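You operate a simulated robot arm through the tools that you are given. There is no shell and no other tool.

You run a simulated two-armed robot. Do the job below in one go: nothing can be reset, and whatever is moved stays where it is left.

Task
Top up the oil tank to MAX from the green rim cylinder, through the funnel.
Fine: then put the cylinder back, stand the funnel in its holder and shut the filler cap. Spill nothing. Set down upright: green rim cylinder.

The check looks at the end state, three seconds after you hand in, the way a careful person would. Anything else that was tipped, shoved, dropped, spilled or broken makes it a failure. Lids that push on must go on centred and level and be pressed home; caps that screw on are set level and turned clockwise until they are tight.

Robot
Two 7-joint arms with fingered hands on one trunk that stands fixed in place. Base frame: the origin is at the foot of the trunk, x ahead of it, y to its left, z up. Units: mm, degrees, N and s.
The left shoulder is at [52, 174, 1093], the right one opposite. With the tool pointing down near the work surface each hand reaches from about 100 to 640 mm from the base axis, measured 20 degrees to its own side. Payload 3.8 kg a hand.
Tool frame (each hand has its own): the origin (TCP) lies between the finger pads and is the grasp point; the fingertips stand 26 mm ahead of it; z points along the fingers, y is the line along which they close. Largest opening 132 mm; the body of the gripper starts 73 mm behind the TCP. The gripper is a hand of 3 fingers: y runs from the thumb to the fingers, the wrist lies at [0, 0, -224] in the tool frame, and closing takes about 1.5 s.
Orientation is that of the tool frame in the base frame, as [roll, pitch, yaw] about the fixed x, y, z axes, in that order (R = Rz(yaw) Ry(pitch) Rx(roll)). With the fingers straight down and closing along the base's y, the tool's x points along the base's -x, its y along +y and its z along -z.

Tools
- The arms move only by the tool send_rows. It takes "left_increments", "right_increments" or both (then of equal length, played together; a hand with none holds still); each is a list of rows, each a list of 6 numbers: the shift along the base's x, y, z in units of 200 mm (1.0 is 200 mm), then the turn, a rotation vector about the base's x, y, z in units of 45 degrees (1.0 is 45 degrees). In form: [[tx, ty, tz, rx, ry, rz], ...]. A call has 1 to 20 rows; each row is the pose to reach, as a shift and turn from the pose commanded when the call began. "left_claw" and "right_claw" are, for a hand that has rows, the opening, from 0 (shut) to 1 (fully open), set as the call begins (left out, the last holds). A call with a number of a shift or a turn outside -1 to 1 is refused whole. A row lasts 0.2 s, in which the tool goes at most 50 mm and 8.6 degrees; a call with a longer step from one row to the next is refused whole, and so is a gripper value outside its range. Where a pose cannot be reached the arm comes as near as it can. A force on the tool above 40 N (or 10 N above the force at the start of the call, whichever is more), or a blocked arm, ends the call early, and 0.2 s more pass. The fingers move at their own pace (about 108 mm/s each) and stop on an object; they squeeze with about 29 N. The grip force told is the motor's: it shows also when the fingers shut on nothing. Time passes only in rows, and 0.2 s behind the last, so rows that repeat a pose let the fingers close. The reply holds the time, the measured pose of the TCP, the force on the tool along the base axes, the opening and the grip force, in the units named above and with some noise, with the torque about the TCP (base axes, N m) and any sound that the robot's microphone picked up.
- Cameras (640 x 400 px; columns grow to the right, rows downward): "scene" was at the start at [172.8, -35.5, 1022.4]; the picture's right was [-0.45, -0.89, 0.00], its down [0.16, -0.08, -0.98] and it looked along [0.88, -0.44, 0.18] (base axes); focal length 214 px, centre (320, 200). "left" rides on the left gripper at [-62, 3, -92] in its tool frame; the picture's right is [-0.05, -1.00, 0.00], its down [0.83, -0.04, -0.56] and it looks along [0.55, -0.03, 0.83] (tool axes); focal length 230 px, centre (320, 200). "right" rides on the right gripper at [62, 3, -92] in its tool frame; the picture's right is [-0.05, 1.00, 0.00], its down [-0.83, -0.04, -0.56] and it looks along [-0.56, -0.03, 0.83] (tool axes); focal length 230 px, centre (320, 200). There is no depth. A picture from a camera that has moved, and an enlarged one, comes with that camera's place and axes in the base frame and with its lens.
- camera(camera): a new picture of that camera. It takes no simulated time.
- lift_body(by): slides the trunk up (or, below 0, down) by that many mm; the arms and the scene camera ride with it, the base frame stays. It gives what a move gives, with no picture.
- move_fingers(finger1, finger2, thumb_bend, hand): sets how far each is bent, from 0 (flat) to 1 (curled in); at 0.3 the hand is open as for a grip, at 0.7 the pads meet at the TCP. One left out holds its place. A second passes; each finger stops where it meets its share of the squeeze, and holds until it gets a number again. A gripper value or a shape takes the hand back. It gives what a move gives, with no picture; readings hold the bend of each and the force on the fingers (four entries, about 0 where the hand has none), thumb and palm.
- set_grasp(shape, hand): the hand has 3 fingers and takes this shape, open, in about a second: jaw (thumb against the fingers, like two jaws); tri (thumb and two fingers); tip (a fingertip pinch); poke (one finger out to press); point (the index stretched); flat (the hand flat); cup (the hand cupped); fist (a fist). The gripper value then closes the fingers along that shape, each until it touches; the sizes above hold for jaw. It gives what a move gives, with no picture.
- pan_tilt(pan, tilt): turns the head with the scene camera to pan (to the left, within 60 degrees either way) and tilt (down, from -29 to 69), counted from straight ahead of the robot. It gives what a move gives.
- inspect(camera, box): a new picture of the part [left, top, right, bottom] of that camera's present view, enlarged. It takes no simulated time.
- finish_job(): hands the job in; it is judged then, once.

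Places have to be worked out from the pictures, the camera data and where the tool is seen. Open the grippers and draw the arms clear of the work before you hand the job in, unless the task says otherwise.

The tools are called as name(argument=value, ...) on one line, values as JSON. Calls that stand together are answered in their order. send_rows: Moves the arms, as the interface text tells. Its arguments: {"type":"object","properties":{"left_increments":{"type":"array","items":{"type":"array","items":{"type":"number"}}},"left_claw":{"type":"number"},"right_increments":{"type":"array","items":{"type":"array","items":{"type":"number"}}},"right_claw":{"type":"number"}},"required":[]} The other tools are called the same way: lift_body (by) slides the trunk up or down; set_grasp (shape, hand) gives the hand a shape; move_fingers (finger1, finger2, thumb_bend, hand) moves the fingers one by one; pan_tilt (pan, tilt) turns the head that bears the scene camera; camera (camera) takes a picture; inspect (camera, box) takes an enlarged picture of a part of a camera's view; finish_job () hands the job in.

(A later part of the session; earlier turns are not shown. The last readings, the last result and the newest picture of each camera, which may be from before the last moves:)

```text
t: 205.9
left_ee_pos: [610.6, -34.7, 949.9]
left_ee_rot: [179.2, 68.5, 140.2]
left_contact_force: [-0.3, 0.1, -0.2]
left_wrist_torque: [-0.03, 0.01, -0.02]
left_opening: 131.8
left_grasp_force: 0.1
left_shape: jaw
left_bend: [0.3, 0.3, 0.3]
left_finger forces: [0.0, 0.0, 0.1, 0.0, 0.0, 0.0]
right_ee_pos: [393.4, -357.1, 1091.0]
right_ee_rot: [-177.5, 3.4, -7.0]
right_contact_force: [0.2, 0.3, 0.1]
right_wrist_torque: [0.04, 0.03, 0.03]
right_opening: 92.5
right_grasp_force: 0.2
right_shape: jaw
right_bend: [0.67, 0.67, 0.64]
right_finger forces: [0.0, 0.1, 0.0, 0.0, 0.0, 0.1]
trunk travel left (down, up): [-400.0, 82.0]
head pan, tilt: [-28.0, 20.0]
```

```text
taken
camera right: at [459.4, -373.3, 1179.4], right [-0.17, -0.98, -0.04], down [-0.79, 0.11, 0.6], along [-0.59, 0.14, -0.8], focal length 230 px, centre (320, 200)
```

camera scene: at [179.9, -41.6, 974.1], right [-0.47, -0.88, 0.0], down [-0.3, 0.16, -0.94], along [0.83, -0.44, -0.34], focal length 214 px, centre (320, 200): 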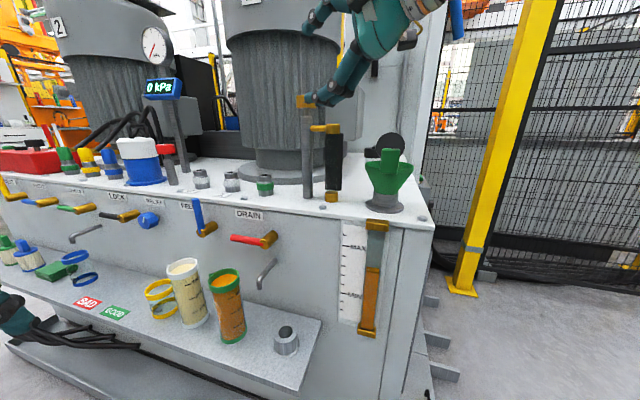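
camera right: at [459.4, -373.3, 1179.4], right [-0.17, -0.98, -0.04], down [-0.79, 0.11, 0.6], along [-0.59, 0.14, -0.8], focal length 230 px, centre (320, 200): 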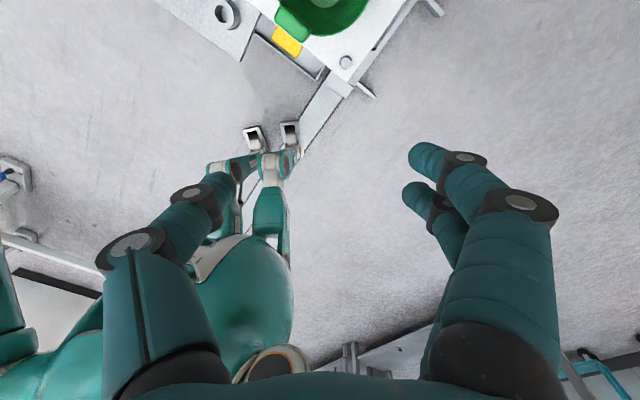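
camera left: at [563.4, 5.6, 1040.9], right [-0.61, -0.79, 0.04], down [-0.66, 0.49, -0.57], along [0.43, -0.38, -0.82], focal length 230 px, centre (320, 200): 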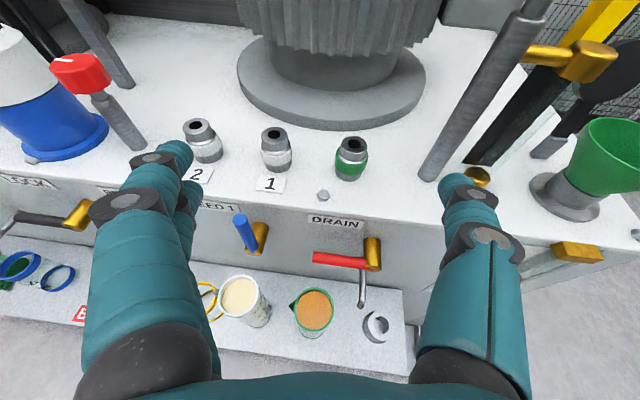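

Both good: the left hand sits exactly over the cylinder's plan position, level, at heading -40°. Now I test how far right the left arm can carry (toward the funnel) at height.

send_rows(left_increments=[[-0.05, -0.1, 0.1, 0, 0, 0], [-0.1, -0.2, 0.2, 0, 0, 0], [-0.16, -0.3, 0.3, 0, 0, 0], [-0.22, -0.42, 0.4, 0, 0, -0.05], [-0.28, -0.54, 0.5, 0, 0, -0.1], [-0.34, -0.66, 0.55, 0, 0, -0.15], [-0.4, -0.78, 0.55, 0, 0, -0.2], [-0.46, -0.9, 0.55, 0, 0, -0.25], [-0.52, -1.0, 0.55, 0, 0, -0.3], [-0.52, -1.0, 0.55, 0, 0, -0.3]])

camera(camera="left")

```text
t: 208.1
left_ee_pos: [507.1, -235.0, 1060.6]
left_ee_rot: [179.1, 68.4, 126.7]
left_contact_force: [0.3, 0.4, 0.3]
left_wrist_torque: [-0.01, -0.05, -0.01]
left_opening: 131.9
left_grasp_force: 0.1
left_shape: jaw
left_bend: [0.3, 0.3, 0.3]
left_finger forces: [0.0, 0.0, 0.0, 0.0, 0.0, 0.0]
right_ee_pos: [393.7, -356.6, 1092.1]
right_ee_rot: [-177.5, 3.4, -7.0]
right_contact_force: [-0.3, 0.1, -1.0]
right_wrist_torque: [0.0, 0.01, 0.04]
right_opening: 92.2
right_grasp_force: 0.1
right_shape: jaw
right_bend: [0.67, 0.67, 0.64]
right_finger forces: [0.1, 0.0, 0.0, 0.0, 0.0, 0.0]
trunk travel left (down, up): [-400.0, 82.0]
head pan, tilt: [-28.0, 20.0]
```

```text
taken
camera left: at [470.5, -184.3, 1151.3], right [-0.78, -0.62, 0.04], down [-0.53, 0.63, -0.57], along [0.33, -0.47, -0.82], focal length 230 px, centre (320, 200)
```

left: 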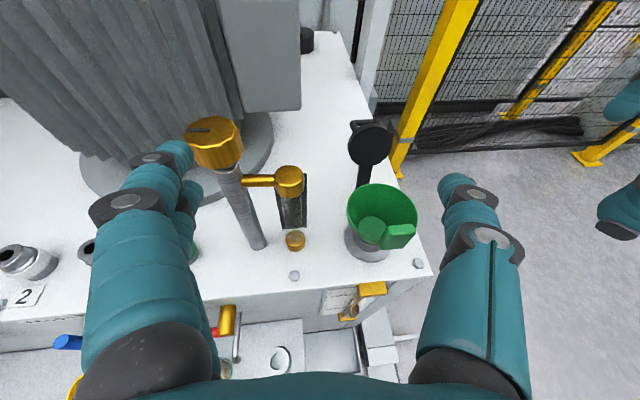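

The left hand reaches nearly to the funnel too (507, -235, 1060). I move the right hand out of the way and test the pouring place itself with the left.

send_rows(right_increments=[[-0.1, -0.15, 0.05, 0, 0, 0], [-0.2, -0.3, 0.1, 0, 0, 0], [-0.3, -0.45, 0.15, 0, 0, 0], [-0.4, -0.6, 0.2, 0, 0, 0], [-0.5, -0.75, 0.25, 0, 0, 0], [-0.5, -0.85, 0.3, 0, 0, 0], [-0.5, -0.85, 0.3, 0, 0, 0]])

send_rows(left_increments=[[-0.04, -0.1, 0, 0, 0, -0.03], [-0.08, -0.2, 0, 0, 0, -0.06], [-0.12, -0.3, -0.05, 0, 0, -0.1], [-0.16, -0.4, -0.1, 0, 0, -0.13], [-0.2, -0.5, -0.15, 0, 0, -0.16], [-0.24, -0.6, -0.2, 0, 0, -0.16], [-0.28, -0.7, -0.25, 0, 0, -0.16], [-0.32, -0.8, -0.3, 0, 0, -0.16], [-0.34, -0.9, -0.35, 0, 0, -0.16], [-0.34, -0.9, -0.35, 0, 0, -0.16]])

camera(camera="scene")

camera(camera="left")

```text
t: 209.7
left_ee_pos: [506.1, -235.0, 1061.2]
left_ee_rot: [179.0, 68.5, 126.6]
left_contact_force: [-0.5, 0.0, -0.1]
left_wrist_torque: [-0.01, 0.02, 0.02]
left_opening: 131.7
left_grasp_force: 0.0
left_shape: jaw
left_bend: [0.3, 0.3, 0.3]
left_finger forces: [0.0, 0.0, 0.0, 0.1, 0.0, 0.1]
right_ee_pos: [292.6, -520.8, 1112.0]
right_ee_rot: [-177.5, 3.2, -6.9]
right_contact_force: [-0.1, 0.2, 0.8]
right_wrist_torque: [0.01, 0.01, -0.02]
right_opening: 92.4
right_grasp_force: 0.1
right_shape: jaw
right_bend: [0.67, 0.67, 0.64]
right_finger forces: [0.1, 0.0, 0.0, 0.0, 0.0, 0.1]
right hand out of reach, approached as far as the arm can: row 3, 4, 5, 6, 7
trunk travel left (down, up): [-400.0, 82.0]
head pan, tilt: [-28.0, 20.0]
```

```text
t: 211.9
left_ee_pos: [439.0, -415.5, 989.2]
left_ee_rot: [179.1, 68.3, 119.6]
left_contact_force: [0.7, 0.3, 0.0]
left_wrist_torque: [0.03, 0.02, 0.0]
left_opening: 131.9
left_grasp_force: 0.0
left_shape: jaw
left_bend: [0.3, 0.3, 0.3]
left_finger forces: [0.0, 0.0, 0.0, 0.0, 0.0, 0.0]
right_ee_pos: [293.8, -519.8, 1112.2]
right_ee_rot: [-177.5, 3.3, -7.0]
right_contact_force: [0.4, -0.7, -0.1]
right_wrist_torque: [0.02, 0.02, -0.01]
right_opening: 92.0
right_grasp_force: 0.1
right_shape: jaw
right_bend: [0.67, 0.67, 0.64]
right_finger forces: [0.0, 0.0, 0.1, 0.0, 0.1, 0.0]
trunk travel left (down, up): [-400.0, 82.0]
head pan, tilt: [-28.0, 20.0]
```

```text
taken
camera scene: at [180.0, -41.5, 974.2], right [-0.47, -0.88, 0.0], down [-0.3, 0.16, -0.94], along [0.83, -0.44, -0.34], focal length 214 px, centre (320, 200)
```

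scene: 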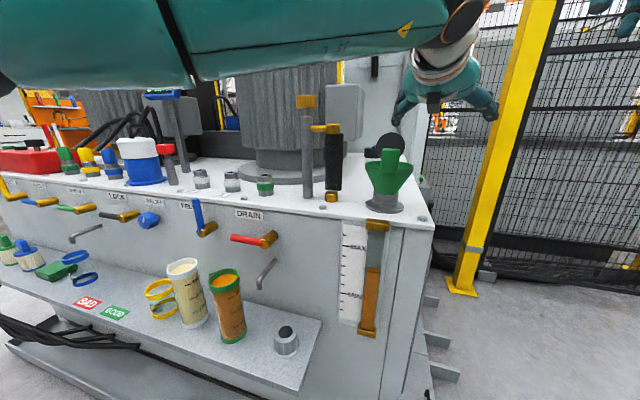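

```text
taken
camera left: at [409.0, -360.8, 1080.4], right [-0.85, -0.52, 0.04], down [-0.45, 0.69, -0.57], along [0.27, -0.5, -0.82], focal length 230 px, centre (320, 200)
```

left: 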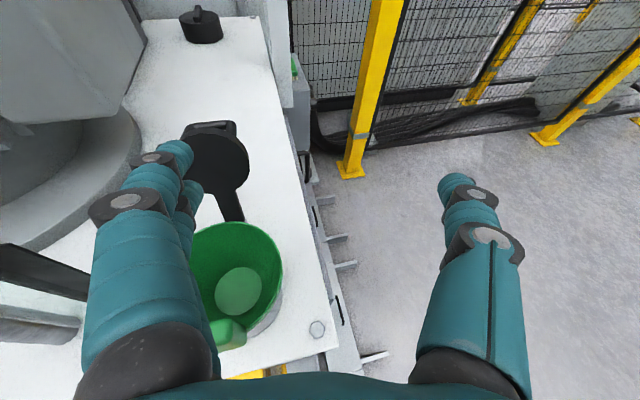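

The left arm reaches the pouring place as well, so it can do the whole job. I test the pouring roll (mouth toward the left of the hand) here in the air, 50 mm higher.

send_rows(left_increments=[[0, 0, 0.1, -0.08, 0.13, 0], [0, 0, 0.2, -0.16, 0.27, 0], [0, 0, 0.25, -0.25, 0.42, 0], [0, 0, 0.25, -0.34, 0.57, 0], [0, 0, 0.25, -0.42, 0.71, 0], [0, 0, 0.25, -0.508, 0.861, 0]])

send_rows(left_increments=[[0, 0, 0, -0.08, 0.13, 0], [0, 0, 0, -0.16, 0.27, 0], [0, 0, 0, -0.25, 0.42, 0], [0, 0, 0, -0.34, 0.57, 0], [0, 0, 0, -0.42, 0.71, 0], [0, 0, 0, -0.42, 0.71, 0]])

camera(camera="scene")

camera(camera="left")

```text
t: 213.3
left_ee_pos: [438.5, -415.7, 1040.3]
left_ee_rot: [-110.2, 41.4, -178.9]
left_contact_force: [0.1, 0.0, 0.5]
left_wrist_torque: [-0.04, 0.04, 0.01]
left_opening: 132.1
left_grasp_force: 0.0
left_shape: jaw
left_bend: [0.3, 0.3, 0.3]
left_finger forces: [0.0, 0.1, 0.1, 0.0, 0.1, 0.0]
right_ee_pos: [292.8, -520.2, 1112.7]
right_ee_rot: [-177.5, 3.3, -7.0]
right_contact_force: [-1.3, 0.2, 0.1]
right_wrist_torque: [-0.03, -0.03, -0.01]
right_opening: 92.4
right_grasp_force: 0.1
right_shape: jaw
right_bend: [0.67, 0.67, 0.64]
right_finger forces: [0.0, 0.0, 0.0, 0.1, 0.0, 0.0]
trunk travel left (down, up): [-400.0, 82.0]
head pan, tilt: [-28.0, 20.0]
```

```text
t: 214.7
left_ee_pos: [439.2, -414.6, 1038.9]
left_ee_rot: [-92.9, 7.6, -171.2]
left_contact_force: [0.4, 0.6, 0.7]
left_wrist_torque: [0.03, -0.02, -0.01]
left_opening: 131.8
left_grasp_force: 0.1
left_shape: jaw
left_bend: [0.3, 0.3, 0.3]
left_finger forces: [0.0, 0.0, 0.1, 0.0, 0.0, 0.0]
right_ee_pos: [293.9, -519.4, 1112.3]
right_ee_rot: [-177.6, 3.4, -6.8]
right_contact_force: [-0.2, -0.3, -0.5]
right_wrist_torque: [-0.02, 0.0, -0.02]
right_opening: 92.4
right_grasp_force: 0.0
right_shape: jaw
right_bend: [0.67, 0.67, 0.64]
right_finger forces: [0.0, 0.0, 0.1, 0.0, 0.1, 0.0]
trunk travel left (down, up): [-400.0, 82.0]
head pan, tilt: [-28.0, 20.0]
```

```text
taken
camera scene: at [179.9, -41.6, 974.2], right [-0.47, -0.88, 0.0], down [-0.3, 0.16, -0.94], along [0.83, -0.44, -0.34], focal length 214 px, centre (320, 200)
```

scene: 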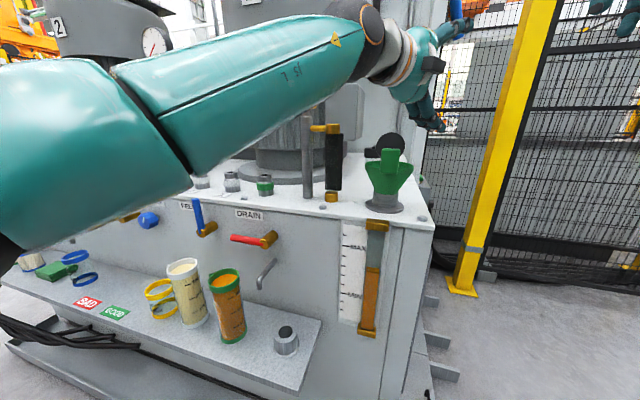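

```text
taken
camera left: at [484.9, -315.9, 1048.9], right [-0.07, -0.06, 1.0], down [-0.91, 0.42, -0.04], along [-0.41, -0.91, -0.08], focal length 230 px, centre (320, 200)
```

left: 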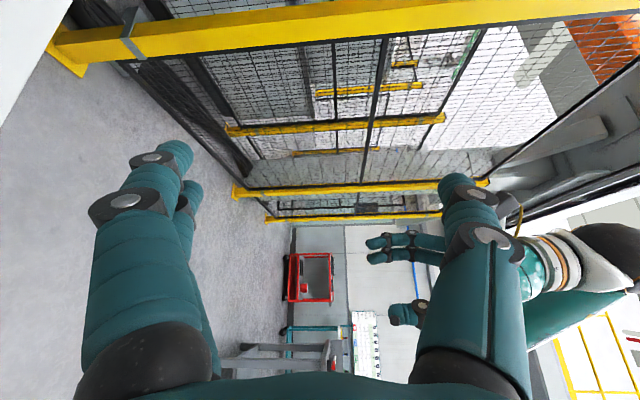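

The pouring roll works fully, and the scene camera keeps both gauge and funnel in view. Now the real work: I roll back and take the left hand to the pre-grasp line in front of the cylinder.

send_rows(left_increments=[[0, 0, 0, 0.08, -0.13, 0], [0, 0, 0, 0.16, -0.27, 0], [0, 0, 0, 0.25, -0.42, 0], [0, 0, 0, 0.34, -0.57, 0], [0, 0, 0, 0.42, -0.71, 0]])

send_rows(left_increments=[[0.03, 0.08, 0, 0.08, -0.13, 0], [0.06, 0.16, 0, 0.16, -0.27, 0], [0.1, 0.26, 0, 0.25, -0.42, 0], [0.14, 0.38, 0, 0.34, -0.57, 0], [0.18, 0.5, 0, 0.42, -0.71, 0], [0.22, 0.62, 0, 0.508, -0.861, 0]])

send_rows(left_increments=[[0.03, 0.12, 0, 0, 0, 0.06], [0.06, 0.25, 0, 0, 0, 0.12], [0.09, 0.4, 0, 0, 0, 0.18], [0.12, 0.55, 0, 0, 0, 0.24], [0.15, 0.7, 0, 0, 0, 0.3], [0.18, 0.85, 0, 0, 0, 0.36], [0.18, 1.0, 0, 0, 0, 0.43]])

send_rows(left_increments=[[0, 0.12, -0.05, 0, 0, 0], [0, 0.25, -0.1, 0, 0, 0], [0, 0.4, -0.15, 0, 0, 0], [0, 0.55, -0.2, 0, 0, 0], [0, 0.66, -0.2, 0, 0, 0], [0, 0.66, -0.2, 0, 0, 0]])

```text
t: 215.9
left_ee_pos: [438.6, -415.3, 1039.4]
left_ee_rot: [-110.4, 41.5, -179.0]
left_contact_force: [0.6, -0.6, -0.1]
left_wrist_torque: [0.0, 0.0, 0.01]
left_opening: 131.8
left_grasp_force: 0.1
left_shape: jaw
left_bend: [0.3, 0.3, 0.3]
left_finger forces: [0.0, 0.1, 0.1, 0.2, 0.0, 0.0]
right_ee_pos: [293.4, -520.5, 1111.5]
right_ee_rot: [-177.5, 3.4, -6.9]
right_contact_force: [-0.4, 0.3, 0.5]
right_wrist_torque: [-0.02, 0.02, 0.02]
right_opening: 92.3
right_grasp_force: 0.1
right_shape: jaw
right_bend: [0.67, 0.67, 0.64]
right_finger forces: [0.0, 0.1, 0.0, 0.0, 0.0, 0.0]
trunk travel left (down, up): [-400.0, 82.0]
head pan, tilt: [-28.0, 20.0]
```

```text
t: 217.3
left_ee_pos: [483.9, -291.5, 1039.3]
left_ee_rot: [178.9, 68.3, 119.3]
left_contact_force: [0.4, 0.4, 0.0]
left_wrist_torque: [0.01, 0.02, -0.01]
left_opening: 132.0
left_grasp_force: 0.1
left_shape: jaw
left_bend: [0.3, 0.3, 0.3]
left_finger forces: [0.1, 0.1, 0.1, 0.0, 0.1, 0.0]
right_ee_pos: [295.1, -520.1, 1112.0]
right_ee_rot: [-177.6, 3.3, -6.9]
right_contact_force: [0.4, 1.2, -0.1]
right_wrist_torque: [0.02, 0.02, -0.01]
right_opening: 92.6
right_grasp_force: 0.1
right_shape: jaw
right_bend: [0.67, 0.67, 0.64]
right_finger forces: [0.1, 0.1, 0.0, 0.1, 0.0, 0.0]
trunk travel left (down, up): [-400.0, 82.0]
head pan, tilt: [-28.0, 20.0]
```

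```text
t: 218.9
left_ee_pos: [519.3, -87.9, 1039.3]
left_ee_rot: [179.2, 68.4, 139.0]
left_contact_force: [-0.2, 0.7, 0.3]
left_wrist_torque: [-0.02, -0.01, 0.0]
left_opening: 131.9
left_grasp_force: 0.1
left_shape: jaw
left_bend: [0.3, 0.3, 0.3]
left_finger forces: [0.0, 0.0, 0.0, 0.0, 0.0, 0.1]
right_ee_pos: [293.5, -521.0, 1112.0]
right_ee_rot: [-177.4, 3.3, -6.9]
right_contact_force: [1.5, 0.4, 0.1]
right_wrist_torque: [-0.02, -0.02, 0.03]
right_opening: 92.5
right_grasp_force: 0.1
right_shape: jaw
right_bend: [0.67, 0.67, 0.64]
right_finger forces: [0.1, 0.1, 0.1, 0.0, 0.0, 0.1]
trunk travel left (down, up): [-400.0, 82.0]
head pan, tilt: [-28.0, 20.0]
```

```text
t: 220.3
left_ee_pos: [518.9, 42.3, 999.8]
left_ee_rot: [179.1, 68.4, 138.7]
left_contact_force: [0.6, -0.7, 0.1]
left_wrist_torque: [0.0, 0.01, 0.03]
left_opening: 131.9
left_grasp_force: 0.0
left_shape: jaw
left_bend: [0.3, 0.3, 0.3]
left_finger forces: [0.1, 0.0, 0.0, 0.0, 0.1, 0.0]
right_ee_pos: [293.7, -522.0, 1110.1]
right_ee_rot: [-177.5, 3.3, -6.8]
right_contact_force: [0.8, 0.2, 0.9]
right_wrist_torque: [-0.02, -0.03, 0.02]
right_opening: 92.4
right_grasp_force: 0.0
right_shape: jaw
right_bend: [0.67, 0.67, 0.64]
right_finger forces: [0.0, 0.0, 0.1, 0.0, 0.0, 0.0]
trunk travel left (down, up): [-400.0, 82.0]
head pan, tilt: [-28.0, 20.0]
```

Pre-grasp line reached at height. I lower the trunk 300 mm and look through the left hand's camera.

lift_body(by=-200)

lift_body(by=-100)

pan_tilt(pan=-15, tilt=20)

camera(camera="left")

camera(camera="scene")

```text
t: 222.5
left_ee_pos: [518.0, 39.8, 799.7]
left_ee_rot: [179.0, 68.5, 138.7]
left_contact_force: [-0.2, 0.3, 0.4]
left_wrist_torque: [0.0, 0.01, 0.0]
left_opening: 131.9
left_grasp_force: 0.0
left_shape: jaw
left_bend: [0.3, 0.3, 0.3]
left_finger forces: [0.0, 0.0, 0.0, 0.0, 0.0, 0.1]
right_ee_pos: [293.1, -522.2, 913.5]
right_ee_rot: [-177.5, 3.3, -7.0]
right_contact_force: [0.0, -1.0, 0.4]
right_wrist_torque: [-0.01, -0.01, -0.02]
right_opening: 92.4
right_grasp_force: 0.0
right_shape: jaw
right_bend: [0.67, 0.67, 0.64]
right_finger forces: [0.0, 0.0, 0.1, 0.0, 0.0, 0.0]
trunk travel left (down, up): [-200.0, 282.0]
head pan, tilt: [-28.0, 20.0]
```

```text
t: 223.8
left_ee_pos: [534.8, 42.1, 653.2]
left_ee_rot: [-173.0, 64.5, 146.0]
left_contact_force: [-0.6, -0.2, 0.2]
left_wrist_torque: [-0.03, 0.02, 0.0]
left_opening: 132.0
left_grasp_force: 0.0
left_shape: jaw
left_bend: [0.3, 0.3, 0.3]
left_finger forces: [0.1, 0.1, 0.0, 0.0, 0.0, 0.1]
right_ee_pos: [292.8, -521.1, 812.5]
right_ee_rot: [-177.4, 3.4, -6.9]
right_contact_force: [1.3, -0.6, 0.0]
right_wrist_torque: [0.01, 0.0, 0.02]
right_opening: 92.4
right_grasp_force: 0.0
right_shape: jaw
right_bend: [0.67, 0.67, 0.64]
right_finger forces: [0.0, 0.0, 0.0, 0.1, 0.1, 0.0]
trunk travel left (down, up): [-100.0, 382.0]
head pan, tilt: [-28.0, 20.0]
```

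```text
t: 224.6
left_ee_pos: [534.9, 41.6, 654.1]
left_ee_rot: [-173.0, 64.4, 146.0]
left_contact_force: [0.9, 0.3, -0.1]
left_wrist_torque: [0.0, -0.01, 0.02]
left_opening: 132.1
left_grasp_force: 0.1
left_shape: jaw
left_bend: [0.3, 0.3, 0.3]
left_finger forces: [0.1, 0.1, 0.1, 0.0, 0.0, 0.1]
right_ee_pos: [293.7, -520.1, 812.4]
right_ee_rot: [-177.5, 3.5, -6.9]
right_contact_force: [-0.3, -0.3, 0.0]
right_wrist_torque: [-0.01, 0.02, 0.0]
right_opening: 92.3
right_grasp_force: 0.1
right_shape: jaw
right_bend: [0.67, 0.67, 0.64]
right_finger forces: [0.0, 0.0, 0.0, 0.0, 0.1, 0.0]
trunk travel left (down, up): [-100.0, 382.0]
head pan, tilt: [-15.0, 20.0]
```

```text
taken
camera left: at [495.6, 83.0, 748.6], right [-0.63, -0.77, 0.1], down [-0.7, 0.5, -0.51], along [0.34, -0.39, -0.86], focal length 230 px, centre (320, 200)
```

left: 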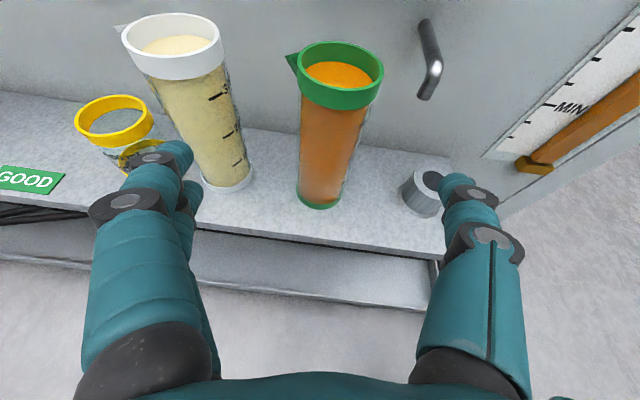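

```text
taken
camera scene: at [178.8, -22.1, 663.0], right [-0.26, -0.97, 0.0], down [-0.33, 0.09, -0.94], along [0.91, -0.24, -0.34], focal length 214 px, centre (320, 200)
```

scene: 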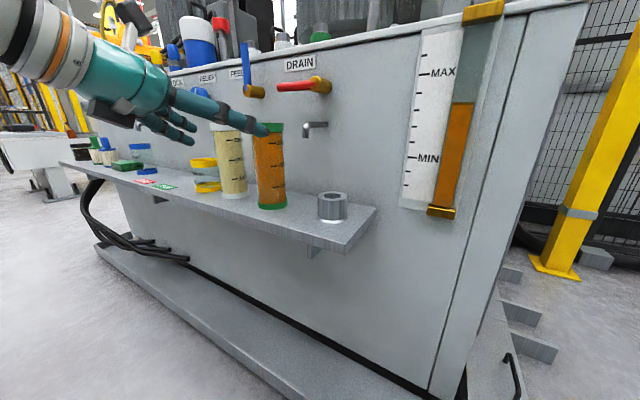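

Below about -200 the crouch again disturbs the arm (probably the arm meeting the raised knees), so I go back to -200 and use the left arm's own low reach instead.

lift_body(by=100)

send_rows(left_increments=[[-0.03, 0.02, -0.1, 0.0, 0.0, 0], [-0.05, 0.03, -0.2, 0, 0, 0], [-0.07, 0.04, -0.3, 0, 0, 0], [-0.08, 0.05, -0.4, 0, 0, 0], [-0.08, 0.05, -0.4, 0, 0, 0]])

```text
t: 225.9
left_ee_pos: [534.7, 41.8, 752.7]
left_ee_rot: [-173.0, 64.1, 146.1]
left_contact_force: [0.6, 0.2, -0.4]
left_wrist_torque: [0.03, -0.03, -0.01]
left_opening: 131.8
left_grasp_force: 0.0
left_shape: jaw
left_bend: [0.3, 0.3, 0.3]
left_finger forces: [0.1, 0.1, 0.0, 0.0, 0.0, 0.0]
right_ee_pos: [292.7, -521.3, 912.0]
right_ee_rot: [-177.5, 3.5, -7.1]
right_contact_force: [0.6, -0.4, -0.8]
right_wrist_torque: [-0.02, 0.02, 0.01]
right_opening: 92.4
right_grasp_force: 0.0
right_shape: jaw
right_bend: [0.67, 0.67, 0.64]
right_finger forces: [0.0, 0.1, 0.0, 0.1, 0.0, 0.0]
trunk travel left (down, up): [-200.0, 282.0]
head pan, tilt: [-15.0, 20.0]
```

```text
t: 227.1
left_ee_pos: [518.9, 51.3, 673.6]
left_ee_rot: [-173.2, 64.3, 145.9]
left_contact_force: [0.7, -0.7, -0.3]
left_wrist_torque: [-0.04, -0.04, 0.0]
left_opening: 132.4
left_grasp_force: 0.0
left_shape: jaw
left_bend: [0.3, 0.3, 0.3]
left_finger forces: [0.0, 0.0, 0.0, 0.0, 0.0, 0.0]
right_ee_pos: [294.0, -521.1, 912.0]
right_ee_rot: [-177.5, 3.3, -6.9]
right_contact_force: [0.4, 0.5, 0.4]
right_wrist_torque: [0.02, 0.01, 0.01]
right_opening: 92.5
right_grasp_force: 0.1
right_shape: jaw
right_bend: [0.67, 0.67, 0.64]
right_finger forces: [0.0, 0.0, 0.1, 0.0, 0.0, 0.0]
trunk travel left (down, up): [-200.0, 282.0]
head pan, tilt: [-15.0, 20.0]
```

Fully reached at z 674 with the trunk at -200. I go down to about z 590, correct the attitude, and line up with the cylinder.

send_rows(left_increments=[[0.01, -0.02, -0.1, -0.007, -0.034, 0.002], [0.02, -0.04, -0.2, -0.015, -0.068, 0.004], [0.03, -0.06, -0.3, -0.022, -0.1, 0.006], [0.04, -0.08, -0.41, -0.029, -0.135, 0.008], [0.04, -0.08, -0.41, -0.029, -0.135, 0.008]])

camera(camera="left")

camera(camera="scene")

```text
t: 228.3
left_ee_pos: [526.3, 34.5, 591.9]
left_ee_rot: [-179.9, 70.1, 140.1]
left_contact_force: [-0.2, 0.3, 0.6]
left_wrist_torque: [0.0, 0.02, -0.03]
left_opening: 131.7
left_grasp_force: 0.0
left_shape: jaw
left_bend: [0.3, 0.3, 0.3]
left_finger forces: [0.1, 0.0, 0.1, 0.0, 0.1, 0.1]
right_ee_pos: [293.8, -521.2, 912.1]
right_ee_rot: [-177.6, 3.5, -6.8]
right_contact_force: [0.9, -1.2, -0.3]
right_wrist_torque: [-0.02, 0.01, 0.0]
right_opening: 92.5
right_grasp_force: 0.0
right_shape: jaw
right_bend: [0.67, 0.67, 0.64]
right_finger forces: [0.0, 0.0, 0.1, 0.1, 0.0, 0.1]
trunk travel left (down, up): [-200.0, 282.0]
head pan, tilt: [-15.0, 20.0]
```

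```text
taken
camera left: at [477.4, 78.6, 680.4], right [-0.63, -0.78, 0.05], down [-0.65, 0.48, -0.59], along [0.43, -0.4, -0.81], focal length 230 px, centre (320, 200)
```

left: 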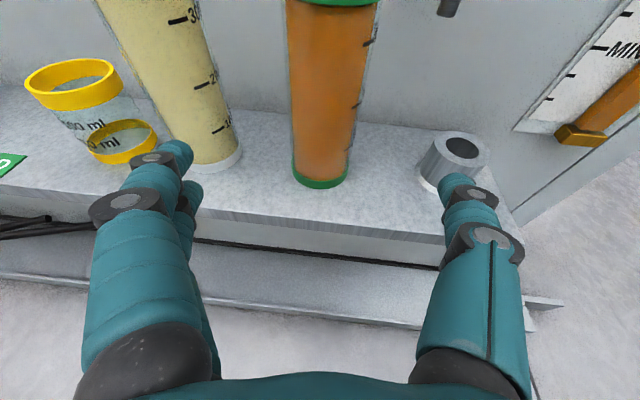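

```text
taken
camera scene: at [172.4, -22.1, 770.8], right [-0.26, -0.97, 0.0], down [-0.33, 0.09, -0.94], along [0.91, -0.24, -0.34], focal length 214 px, centre (320, 200)
```

scene: 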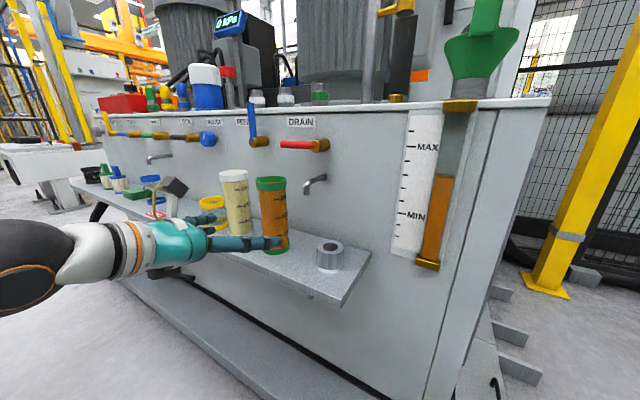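

Beautiful: level, centred within 5 mm, with clear space. The white cylinder is near on the left, so I narrow the opening to about 92 mm and advance 50 mm with a small correction to the right.

send_rows(left_increments=[[0, 0, 0, 0, 0, 0], [0, 0, 0, 0, 0, 0], [0.04, -0.045, -0.01, 0, 0, 0], [0.09, -0.09, -0.02, 0, 0, 0], [0.135, -0.135, -0.03, 0, 0, 0], [0.178, -0.178, -0.03, 0, 0, 0], [0.178, -0.178, -0.03, 0, 0, 0]], left_claw=0.7)

camera(camera="left")

inspect(camera="scene", box=[120, 140, 380, 300])

```text
t: 229.9
left_ee_pos: [562.1, 1.1, 585.7]
left_ee_rot: [-180.0, 70.0, 140.1]
left_contact_force: [1.3, -0.1, 0.9]
left_wrist_torque: [0.0, -0.03, 0.01]
left_opening: 92.8
left_grasp_force: 0.1
left_shape: jaw
left_bend: [0.67, 0.67, 0.64]
left_finger forces: [0.0, 0.1, 0.0, 0.0, 0.1, 0.0]
right_ee_pos: [293.2, -521.8, 912.1]
right_ee_rot: [-177.5, 3.5, -6.9]
right_contact_force: [-0.6, -0.4, 0.0]
right_wrist_torque: [0.01, 0.01, 0.02]
right_opening: 92.4
right_grasp_force: 0.2
right_shape: jaw
right_bend: [0.67, 0.67, 0.64]
right_finger forces: [0.0, 0.0, 0.0, 0.0, 0.0, 0.1]
trunk travel left (down, up): [-200.0, 282.0]
head pan, tilt: [-15.0, 20.0]
```

```text
taken
camera left: at [513.7, 43.3, 674.7], right [-0.63, -0.78, 0.05], down [-0.65, 0.48, -0.59], along [0.43, -0.4, -0.81], focal length 230 px, centre (320, 200)
```

left: 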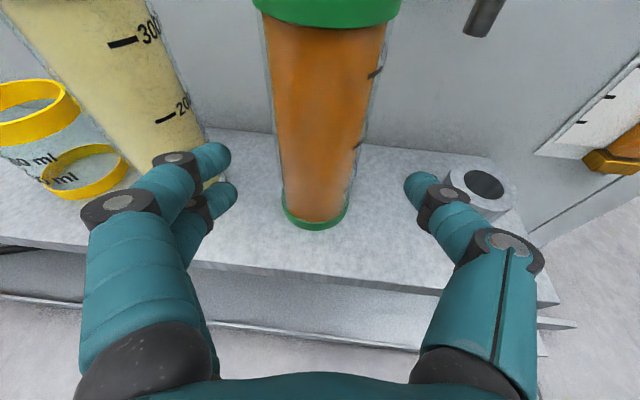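

```text
2.46 times, centred on (250, 220) of scene
camera zoom: at [172.4, -22.1, 770.7], right [-0.26, -0.97, 0.0], down [-0.33, 0.09, -0.94], along [0.91, -0.24, -0.34], focal length 528 px, centre (492, 151)
```

zoom: 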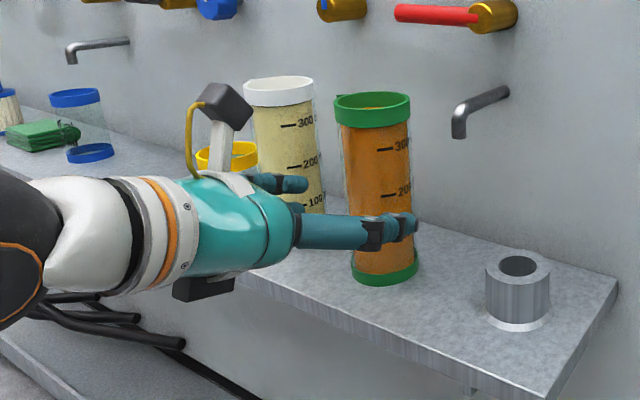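

Centred: cylinder midway between thumb and fingers. I advance another 30 mm, then check.

send_rows(left_increments=[[0.03, -0.025, 0, 0, 0, 0], [0.06, -0.05, 0, 0, 0, 0], [0.09, -0.075, 0, 0, 0, 0], [0.115, -0.096, 0, 0, 0, 0], [0.115, -0.096, 0, 0, 0, 0]])

camera(camera="left")

inspect(camera="scene", box=[160, 140, 380, 290])

```text
t: 231.1
left_ee_pos: [584.4, -19.8, 584.5]
left_ee_rot: [-179.9, 70.0, 140.1]
left_contact_force: [0.1, 0.6, -0.9]
left_wrist_torque: [-0.02, -0.03, -0.01]
left_opening: 92.7
left_grasp_force: 0.0
left_shape: jaw
left_bend: [0.67, 0.67, 0.64]
left_finger forces: [0.0, 0.0, 0.1, 0.1, 0.0, 0.0]
right_ee_pos: [292.5, -522.2, 912.2]
right_ee_rot: [-177.6, 3.4, -6.8]
right_contact_force: [1.0, 0.7, 0.4]
right_wrist_torque: [-0.01, 0.02, 0.04]
right_opening: 92.2
right_grasp_force: 0.0
right_shape: jaw
right_bend: [0.67, 0.67, 0.64]
right_finger forces: [0.0, 0.0, 0.0, 0.0, 0.0, 0.1]
trunk travel left (down, up): [-200.0, 282.0]
head pan, tilt: [-15.0, 20.0]
```

```text
taken
camera left: at [536.4, 23.9, 674.9], right [-0.63, -0.78, 0.05], down [-0.65, 0.48, -0.59], along [0.43, -0.4, -0.81], focal length 230 px, centre (320, 200)
```

left: 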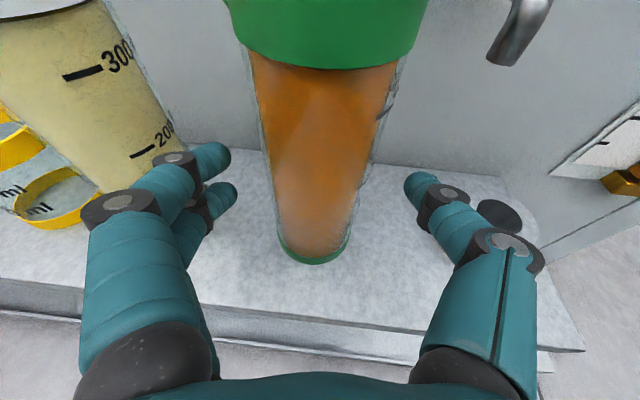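

```text
2.67 times, centred on (270, 215) of scene
camera zoom: at [172.4, -22.0, 770.7], right [-0.26, -0.97, 0.0], down [-0.33, 0.09, -0.94], along [0.91, -0.24, -0.34], focal length 572 px, centre (453, 160)
```

zoom: 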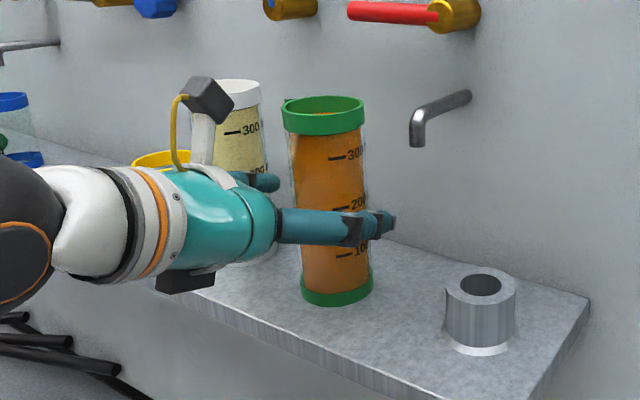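

All clear on both sides. I advance the last 25 mm so the cylinder sits at the pads.

send_rows(left_increments=[[0.03, -0.025, 0, 0, 0, 0], [0.06, -0.05, 0, 0, 0, 0], [0.095, -0.08, 0, 0, 0, 0], [0.095, -0.08, 0, 0, 0, 0]])

camera(camera="left")

inspect(camera="scene", box=[160, 140, 380, 290])

```text
t: 232.1
left_ee_pos: [603.9, -33.8, 586.3]
left_ee_rot: [-179.9, 69.9, 140.1]
left_contact_force: [0.1, -0.2, 0.5]
left_wrist_torque: [0.03, 0.0, -0.02]
left_opening: 92.8
left_grasp_force: 0.0
left_shape: jaw
left_bend: [0.67, 0.67, 0.64]
left_finger forces: [0.0, 0.0, 0.0, 0.1, 0.1, 0.0]
right_ee_pos: [293.5, -521.0, 912.4]
right_ee_rot: [-177.6, 3.4, -6.9]
right_contact_force: [0.4, 0.5, 0.3]
right_wrist_torque: [0.01, 0.03, -0.01]
right_opening: 92.1
right_grasp_force: 0.1
right_shape: jaw
right_bend: [0.67, 0.67, 0.64]
right_finger forces: [0.1, 0.0, 0.0, 0.0, 0.0, 0.1]
trunk travel left (down, up): [-200.0, 282.0]
head pan, tilt: [-15.0, 20.0]
```

```text
taken
camera left: at [555.2, 8.2, 675.3], right [-0.63, -0.78, 0.05], down [-0.65, 0.48, -0.59], along [0.43, -0.4, -0.81], focal length 230 px, centre (320, 200)
```

left: 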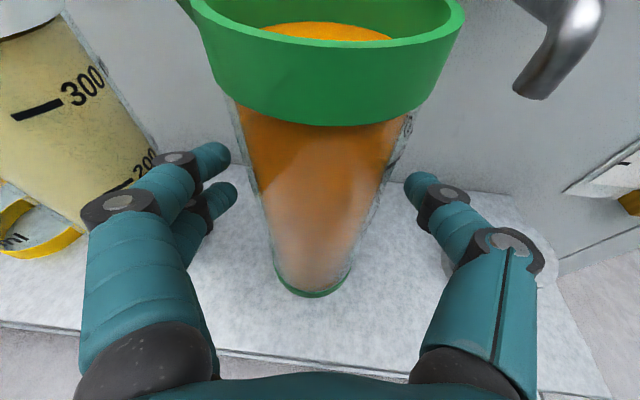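

```text
2.67 times, centred on (270, 215) of scene
camera zoom: at [172.4, -22.0, 770.7], right [-0.26, -0.97, 0.0], down [-0.33, 0.09, -0.94], along [0.91, -0.24, -0.34], focal length 572 px, centre (453, 160)
```

zoom: 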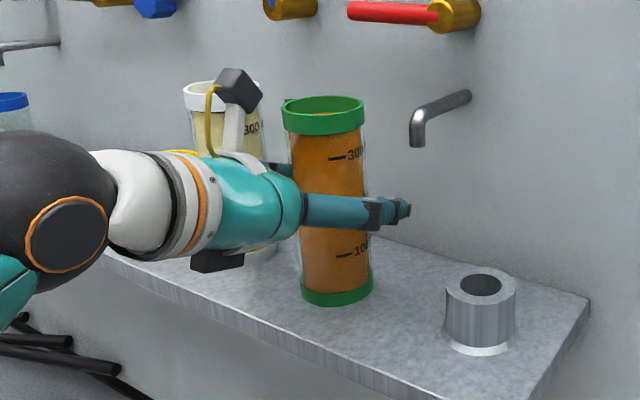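

The cylinder axis is within a few millimetres of the grasp point. I close the fingers on it, holding the pose.

send_rows(left_increments=[[0.01, -0.01, 0, 0, 0, 0], [0.01, -0.01, 0, 0, 0, 0], [0.01, -0.01, 0, 0, 0, 0], [0.01, -0.01, 0, 0, 0, 0], [0.01, -0.01, 0, 0, 0, 0], [0.01, -0.01, 0, 0, 0, 0], [0.01, -0.01, 0, 0, 0, 0], [0.01, -0.01, 0, 0, 0, 0], [0.01, -0.01, 0, 0, 0, 0]], left_claw=0.0)

camera(camera="left")

inspect(camera="scene", box=[160, 140, 380, 290])

```text
t: 234.1
left_ee_pos: [605.8, -37.0, 585.2]
left_ee_rot: [-179.9, 70.1, 140.1]
left_contact_force: [0.1, -0.1, -0.4]
left_wrist_torque: [0.01, -0.01, 0.01]
left_opening: 47.2
left_grasp_force: 29.0
left_shape: jaw
left_bend: [0.74, 0.73, 0.71]
left_finger forces: [12.6, 13.3, 0.0, 0.0, 24.9, 0.0]
right_ee_pos: [293.2, -520.5, 912.7]
right_ee_rot: [-177.5, 3.4, -6.9]
right_contact_force: [0.0, 0.3, -0.1]
right_wrist_torque: [-0.02, 0.01, -0.05]
right_opening: 92.7
right_grasp_force: 0.0
right_shape: jaw
right_bend: [0.67, 0.67, 0.64]
right_finger forces: [0.0, 0.0, 0.0, 0.0, 0.0, 0.0]
trunk travel left (down, up): [-200.0, 282.0]
head pan, tilt: [-15.0, 20.0]
```

```text
taken
camera left: at [557.3, 6.2, 675.3], right [-0.63, -0.78, 0.05], down [-0.65, 0.48, -0.59], along [0.43, -0.4, -0.81], focal length 230 px, centre (320, 200)
```

left: 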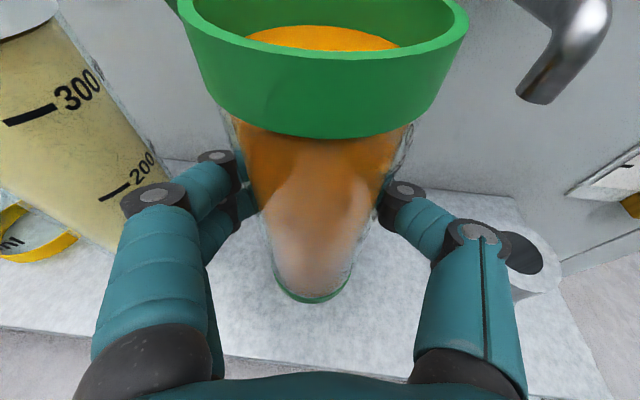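

```text
2.67 times, centred on (270, 215) of scene
camera zoom: at [172.4, -22.1, 770.7], right [-0.26, -0.97, 0.0], down [-0.33, 0.09, -0.94], along [0.91, -0.24, -0.34], focal length 572 px, centre (453, 160)
```

zoom: 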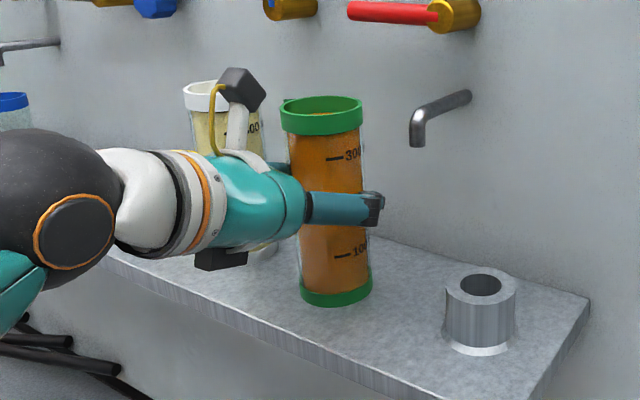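

Firm grip: 29 N, fingers balanced. I note the grasp pose (605.8, -37.0, 585.2) for the return, and lift gently straight up 30 mm.

send_rows(left_increments=[[0, 0, 0.01, 0, 0, 0], [0, 0, 0.025, 0, 0, 0], [0, 0, 0.045, 0, 0, 0], [0, 0, 0.07, 0, 0, 0], [0, 0, 0.1, 0, 0, 0], [0, 0, 0.125, 0, 0, 0], [0, 0, 0.14, 0, 0, 0], [0, 0, 0.15, 0, 0, 0], [0, 0, 0.15, 0, 0, 0]])

inspect(camera="scene", box=[160, 120, 380, 290])

```text
t: 236.1
left_ee_pos: [605.4, -37.8, 615.3]
left_ee_rot: [-179.8, 70.0, 140.3]
left_contact_force: [0.2, -0.7, -3.6]
left_wrist_torque: [-0.01, 0.02, -0.02]
left_opening: 47.5
left_grasp_force: 28.9
left_shape: jaw
left_bend: [0.74, 0.73, 0.71]
left_finger forces: [11.9, 13.9, 0.0, 0.0, 24.8, 0.1]
right_ee_pos: [294.1, -521.5, 912.2]
right_ee_rot: [-177.5, 3.5, -6.9]
right_contact_force: [-0.3, -1.1, 0.6]
right_wrist_torque: [0.0, 0.03, 0.01]
right_opening: 92.5
right_grasp_force: 0.1
right_shape: jaw
right_bend: [0.67, 0.67, 0.64]
right_finger forces: [0.1, 0.0, 0.0, 0.0, 0.0, 0.0]
trunk travel left (down, up): [-200.0, 282.0]
head pan, tilt: [-15.0, 20.0]
```

```text
2.35 times, centred on (270, 205) of scene
camera zoom: at [172.6, -22.0, 770.7], right [-0.26, -0.97, 0.0], down [-0.33, 0.09, -0.94], along [0.91, -0.24, -0.34], focal length 505 px, centre (438, 188)
```

zoom: 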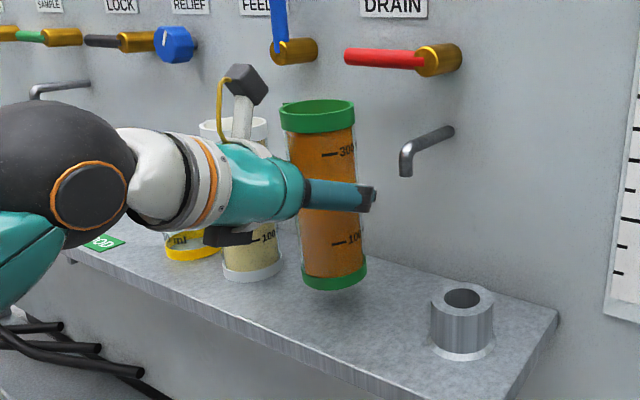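

Clean lift (3.6 N load). I back away from the tank face by 60 mm to clear the lever, then rise smoothly.

send_rows(left_increments=[[-0.01, 0.01, 0, 0, 0, 0], [-0.03, 0.025, 0, 0, 0, 0], [-0.06, 0.05, 0, 0, 0, 0], [-0.1, 0.083, 0, 0, 0, 0], [-0.14, 0.117, 0, 0, 0, 0], [-0.18, 0.15, 0, 0, 0, 0], [-0.21, 0.175, 0.01, 0, 0, 0], [-0.23, 0.193, 0.03, 0, 0, 0], [-0.23, 0.193, 0.06, 0, 0, 0], [-0.23, 0.193, 0.1, 0, 0, 0], [-0.23, 0.193, 0.15, 0, 0, 0], [-0.23, 0.193, 0.2, 0, 0, 0], [-0.23, 0.193, 0.25, 0, 0, 0], [-0.23, 0.193, 0.3, 0, 0, 0], [-0.23, 0.193, 0.35, 0, 0, 0], [-0.23, 0.193, 0.4, 0, 0, 0], [-0.23, 0.193, 0.44, 0, 0, 0], [-0.23, 0.193, 0.47, 0, 0, 0], [-0.23, 0.193, 0.48, 0, 0, 0], [-0.23, 0.193, 0.48, 0, 0, 0]])

lift_body(by=100)

camera(camera="left")

camera(camera="scene")

```text
t: 240.3
left_ee_pos: [559.3, 0.7, 711.9]
left_ee_rot: [-179.8, 69.9, 140.1]
left_contact_force: [0.4, 0.4, -2.9]
left_wrist_torque: [0.01, 0.01, 0.0]
left_opening: 47.4
left_grasp_force: 29.1
left_shape: jaw
left_bend: [0.74, 0.73, 0.72]
left_finger forces: [11.8, 13.8, 0.0, 0.0, 24.7, 0.0]
right_ee_pos: [292.6, -521.1, 911.5]
right_ee_rot: [-177.5, 3.3, -6.9]
right_contact_force: [-0.5, -0.1, -0.1]
right_wrist_torque: [-0.02, 0.01, 0.01]
right_opening: 92.4
right_grasp_force: 0.0
right_shape: jaw
right_bend: [0.67, 0.67, 0.64]
right_finger forces: [0.0, 0.0, 0.1, 0.0, 0.0, 0.0]
trunk travel left (down, up): [-200.0, 282.0]
head pan, tilt: [-15.0, 20.0]
```

```text
t: 241.6
left_ee_pos: [559.8, 1.7, 810.8]
left_ee_rot: [-179.6, 69.9, 140.4]
left_contact_force: [-0.6, 0.5, -3.5]
left_wrist_torque: [-0.02, 0.0, 0.01]
left_opening: 47.1
left_grasp_force: 29.0
left_shape: jaw
left_bend: [0.74, 0.73, 0.72]
left_finger forces: [11.7, 13.9, 0.1, 0.1, 24.8, 0.0]
right_ee_pos: [293.8, -520.5, 1011.9]
right_ee_rot: [-177.5, 3.4, -7.0]
right_contact_force: [0.6, 0.1, 0.0]
right_wrist_torque: [-0.02, 0.03, 0.0]
right_opening: 92.4
right_grasp_force: 0.1
right_shape: jaw
right_bend: [0.67, 0.67, 0.64]
right_finger forces: [0.1, 0.0, 0.1, 0.0, 0.1, 0.0]
trunk travel left (down, up): [-300.0, 182.0]
head pan, tilt: [-15.0, 20.0]
```

```text
taken
camera left: at [511.5, 44.5, 900.2], right [-0.63, -0.78, 0.05], down [-0.65, 0.48, -0.59], along [0.43, -0.4, -0.81], focal length 230 px, centre (320, 200)
```

left: 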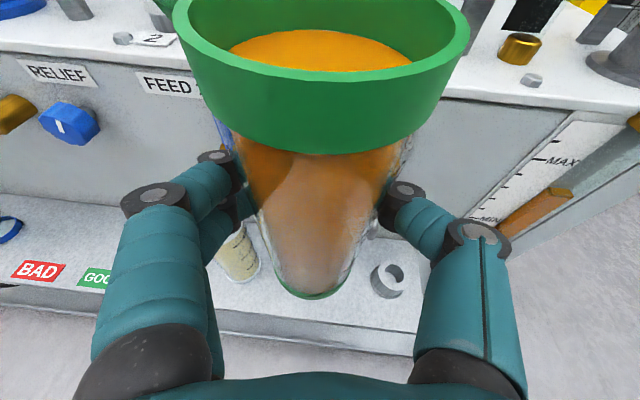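

```text
taken
camera scene: at [175.4, -22.1, 867.7], right [-0.26, -0.97, 0.0], down [-0.33, 0.09, -0.94], along [0.91, -0.24, -0.34], focal length 214 px, centre (320, 200)
```

scene: 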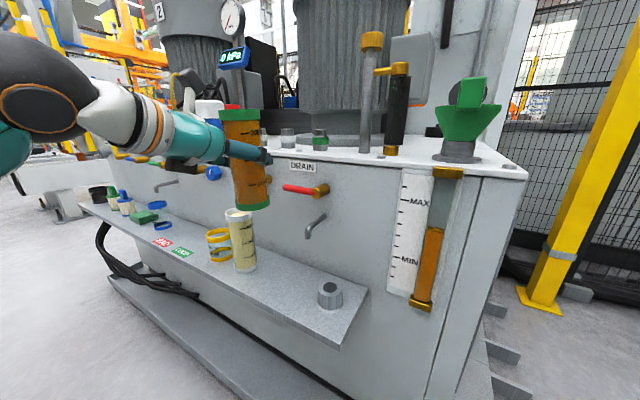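

The cylinder is upright, oil about 20 mm below the rim (so it should start to pour near 35° of tilt). I raise the trunk to 0 and carry the cylinder, upright and slowly, toward the funnel at safe height.

lift_body(by=100)

send_rows(left_increments=[[0, 0, 0.02, 0, 0, 0], [0, 0, 0.06, 0, 0, 0], [0, 0, 0.12, 0, 0, 0], [0, 0, 0.2, 0, 0, 0], [0, -0.02, 0.28, 0, 0, 0], [0, -0.06, 0.36, 0, 0, 0], [-0.01, -0.12, 0.44, 0, 0, 0], [-0.02, -0.2, 0.52, 0, 0, 0], [-0.03, -0.28, 0.6, 0, 0, -0.02], [-0.04, -0.36, 0.66, 0, 0, -0.04], [-0.06, -0.44, 0.7, 0, 0, -0.06], [-0.08, -0.52, 0.7, 0, 0, -0.08], [-0.1, -0.6, 0.7, 0, 0, -0.1], [-0.12, -0.68, 0.7, 0, 0, -0.12], [-0.14, -0.76, 0.7, 0, 0, -0.14], [-0.16, -0.84, 0.7, 0, 0, -0.16], [-0.18, -0.91, 0.7, 0, 0, -0.18], [-0.19, -0.96, 0.7, 0, 0, -0.19], [-0.2, -0.99, 0.7, 0, 0, -0.2], [-0.2, -1.0, 0.7, 0, 0, -0.2]])

camera(camera="left")

```text
t: 242.9
left_ee_pos: [560.0, 1.4, 911.3]
left_ee_rot: [-179.7, 69.9, 140.4]
left_contact_force: [0.5, 0.1, -4.4]
left_wrist_torque: [0.01, 0.02, -0.01]
left_opening: 47.3
left_grasp_force: 28.9
left_shape: jaw
left_bend: [0.74, 0.73, 0.72]
left_finger forces: [11.7, 14.0, 0.0, 0.1, 24.7, 0.1]
right_ee_pos: [294.8, -520.9, 1111.6]
right_ee_rot: [-177.5, 3.5, -7.0]
right_contact_force: [0.9, -0.2, 0.2]
right_wrist_torque: [-0.01, 0.03, -0.03]
right_opening: 92.3
right_grasp_force: 0.0
right_shape: jaw
right_bend: [0.67, 0.67, 0.64]
right_finger forces: [0.1, 0.1, 0.0, 0.0, 0.0, 0.1]
trunk travel left (down, up): [-400.0, 82.0]
head pan, tilt: [-15.0, 20.0]
```

```text
t: 247.2
left_ee_pos: [519.6, -200.0, 1051.7]
left_ee_rot: [-179.7, 70.1, 131.1]
left_contact_force: [-1.0, -0.4, -3.4]
left_wrist_torque: [-0.02, 0.03, 0.03]
left_opening: 47.3
left_grasp_force: 29.2
left_shape: jaw
left_bend: [0.74, 0.73, 0.72]
left_finger forces: [11.6, 13.9, 0.0, 0.0, 24.6, 0.0]
right_ee_pos: [294.4, -520.3, 1111.6]
right_ee_rot: [-177.6, 3.3, -7.0]
right_contact_force: [-0.6, -1.6, 0.6]
right_wrist_torque: [-0.04, -0.01, 0.02]
right_opening: 92.2
right_grasp_force: 0.0
right_shape: jaw
right_bend: [0.67, 0.67, 0.64]
right_finger forces: [0.0, 0.0, 0.2, 0.0, 0.1, 0.0]
trunk travel left (down, up): [-400.0, 82.0]
head pan, tilt: [-15.0, 20.0]
```

```text
taken
camera left: at [479.2, -148.6, 1140.5], right [-0.74, -0.67, 0.05], down [-0.56, 0.58, -0.59], along [0.37, -0.47, -0.81], focal length 230 px, centre (320, 200)
```

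left: 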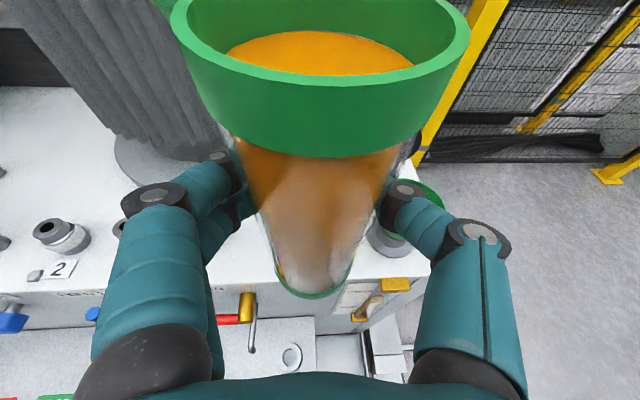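

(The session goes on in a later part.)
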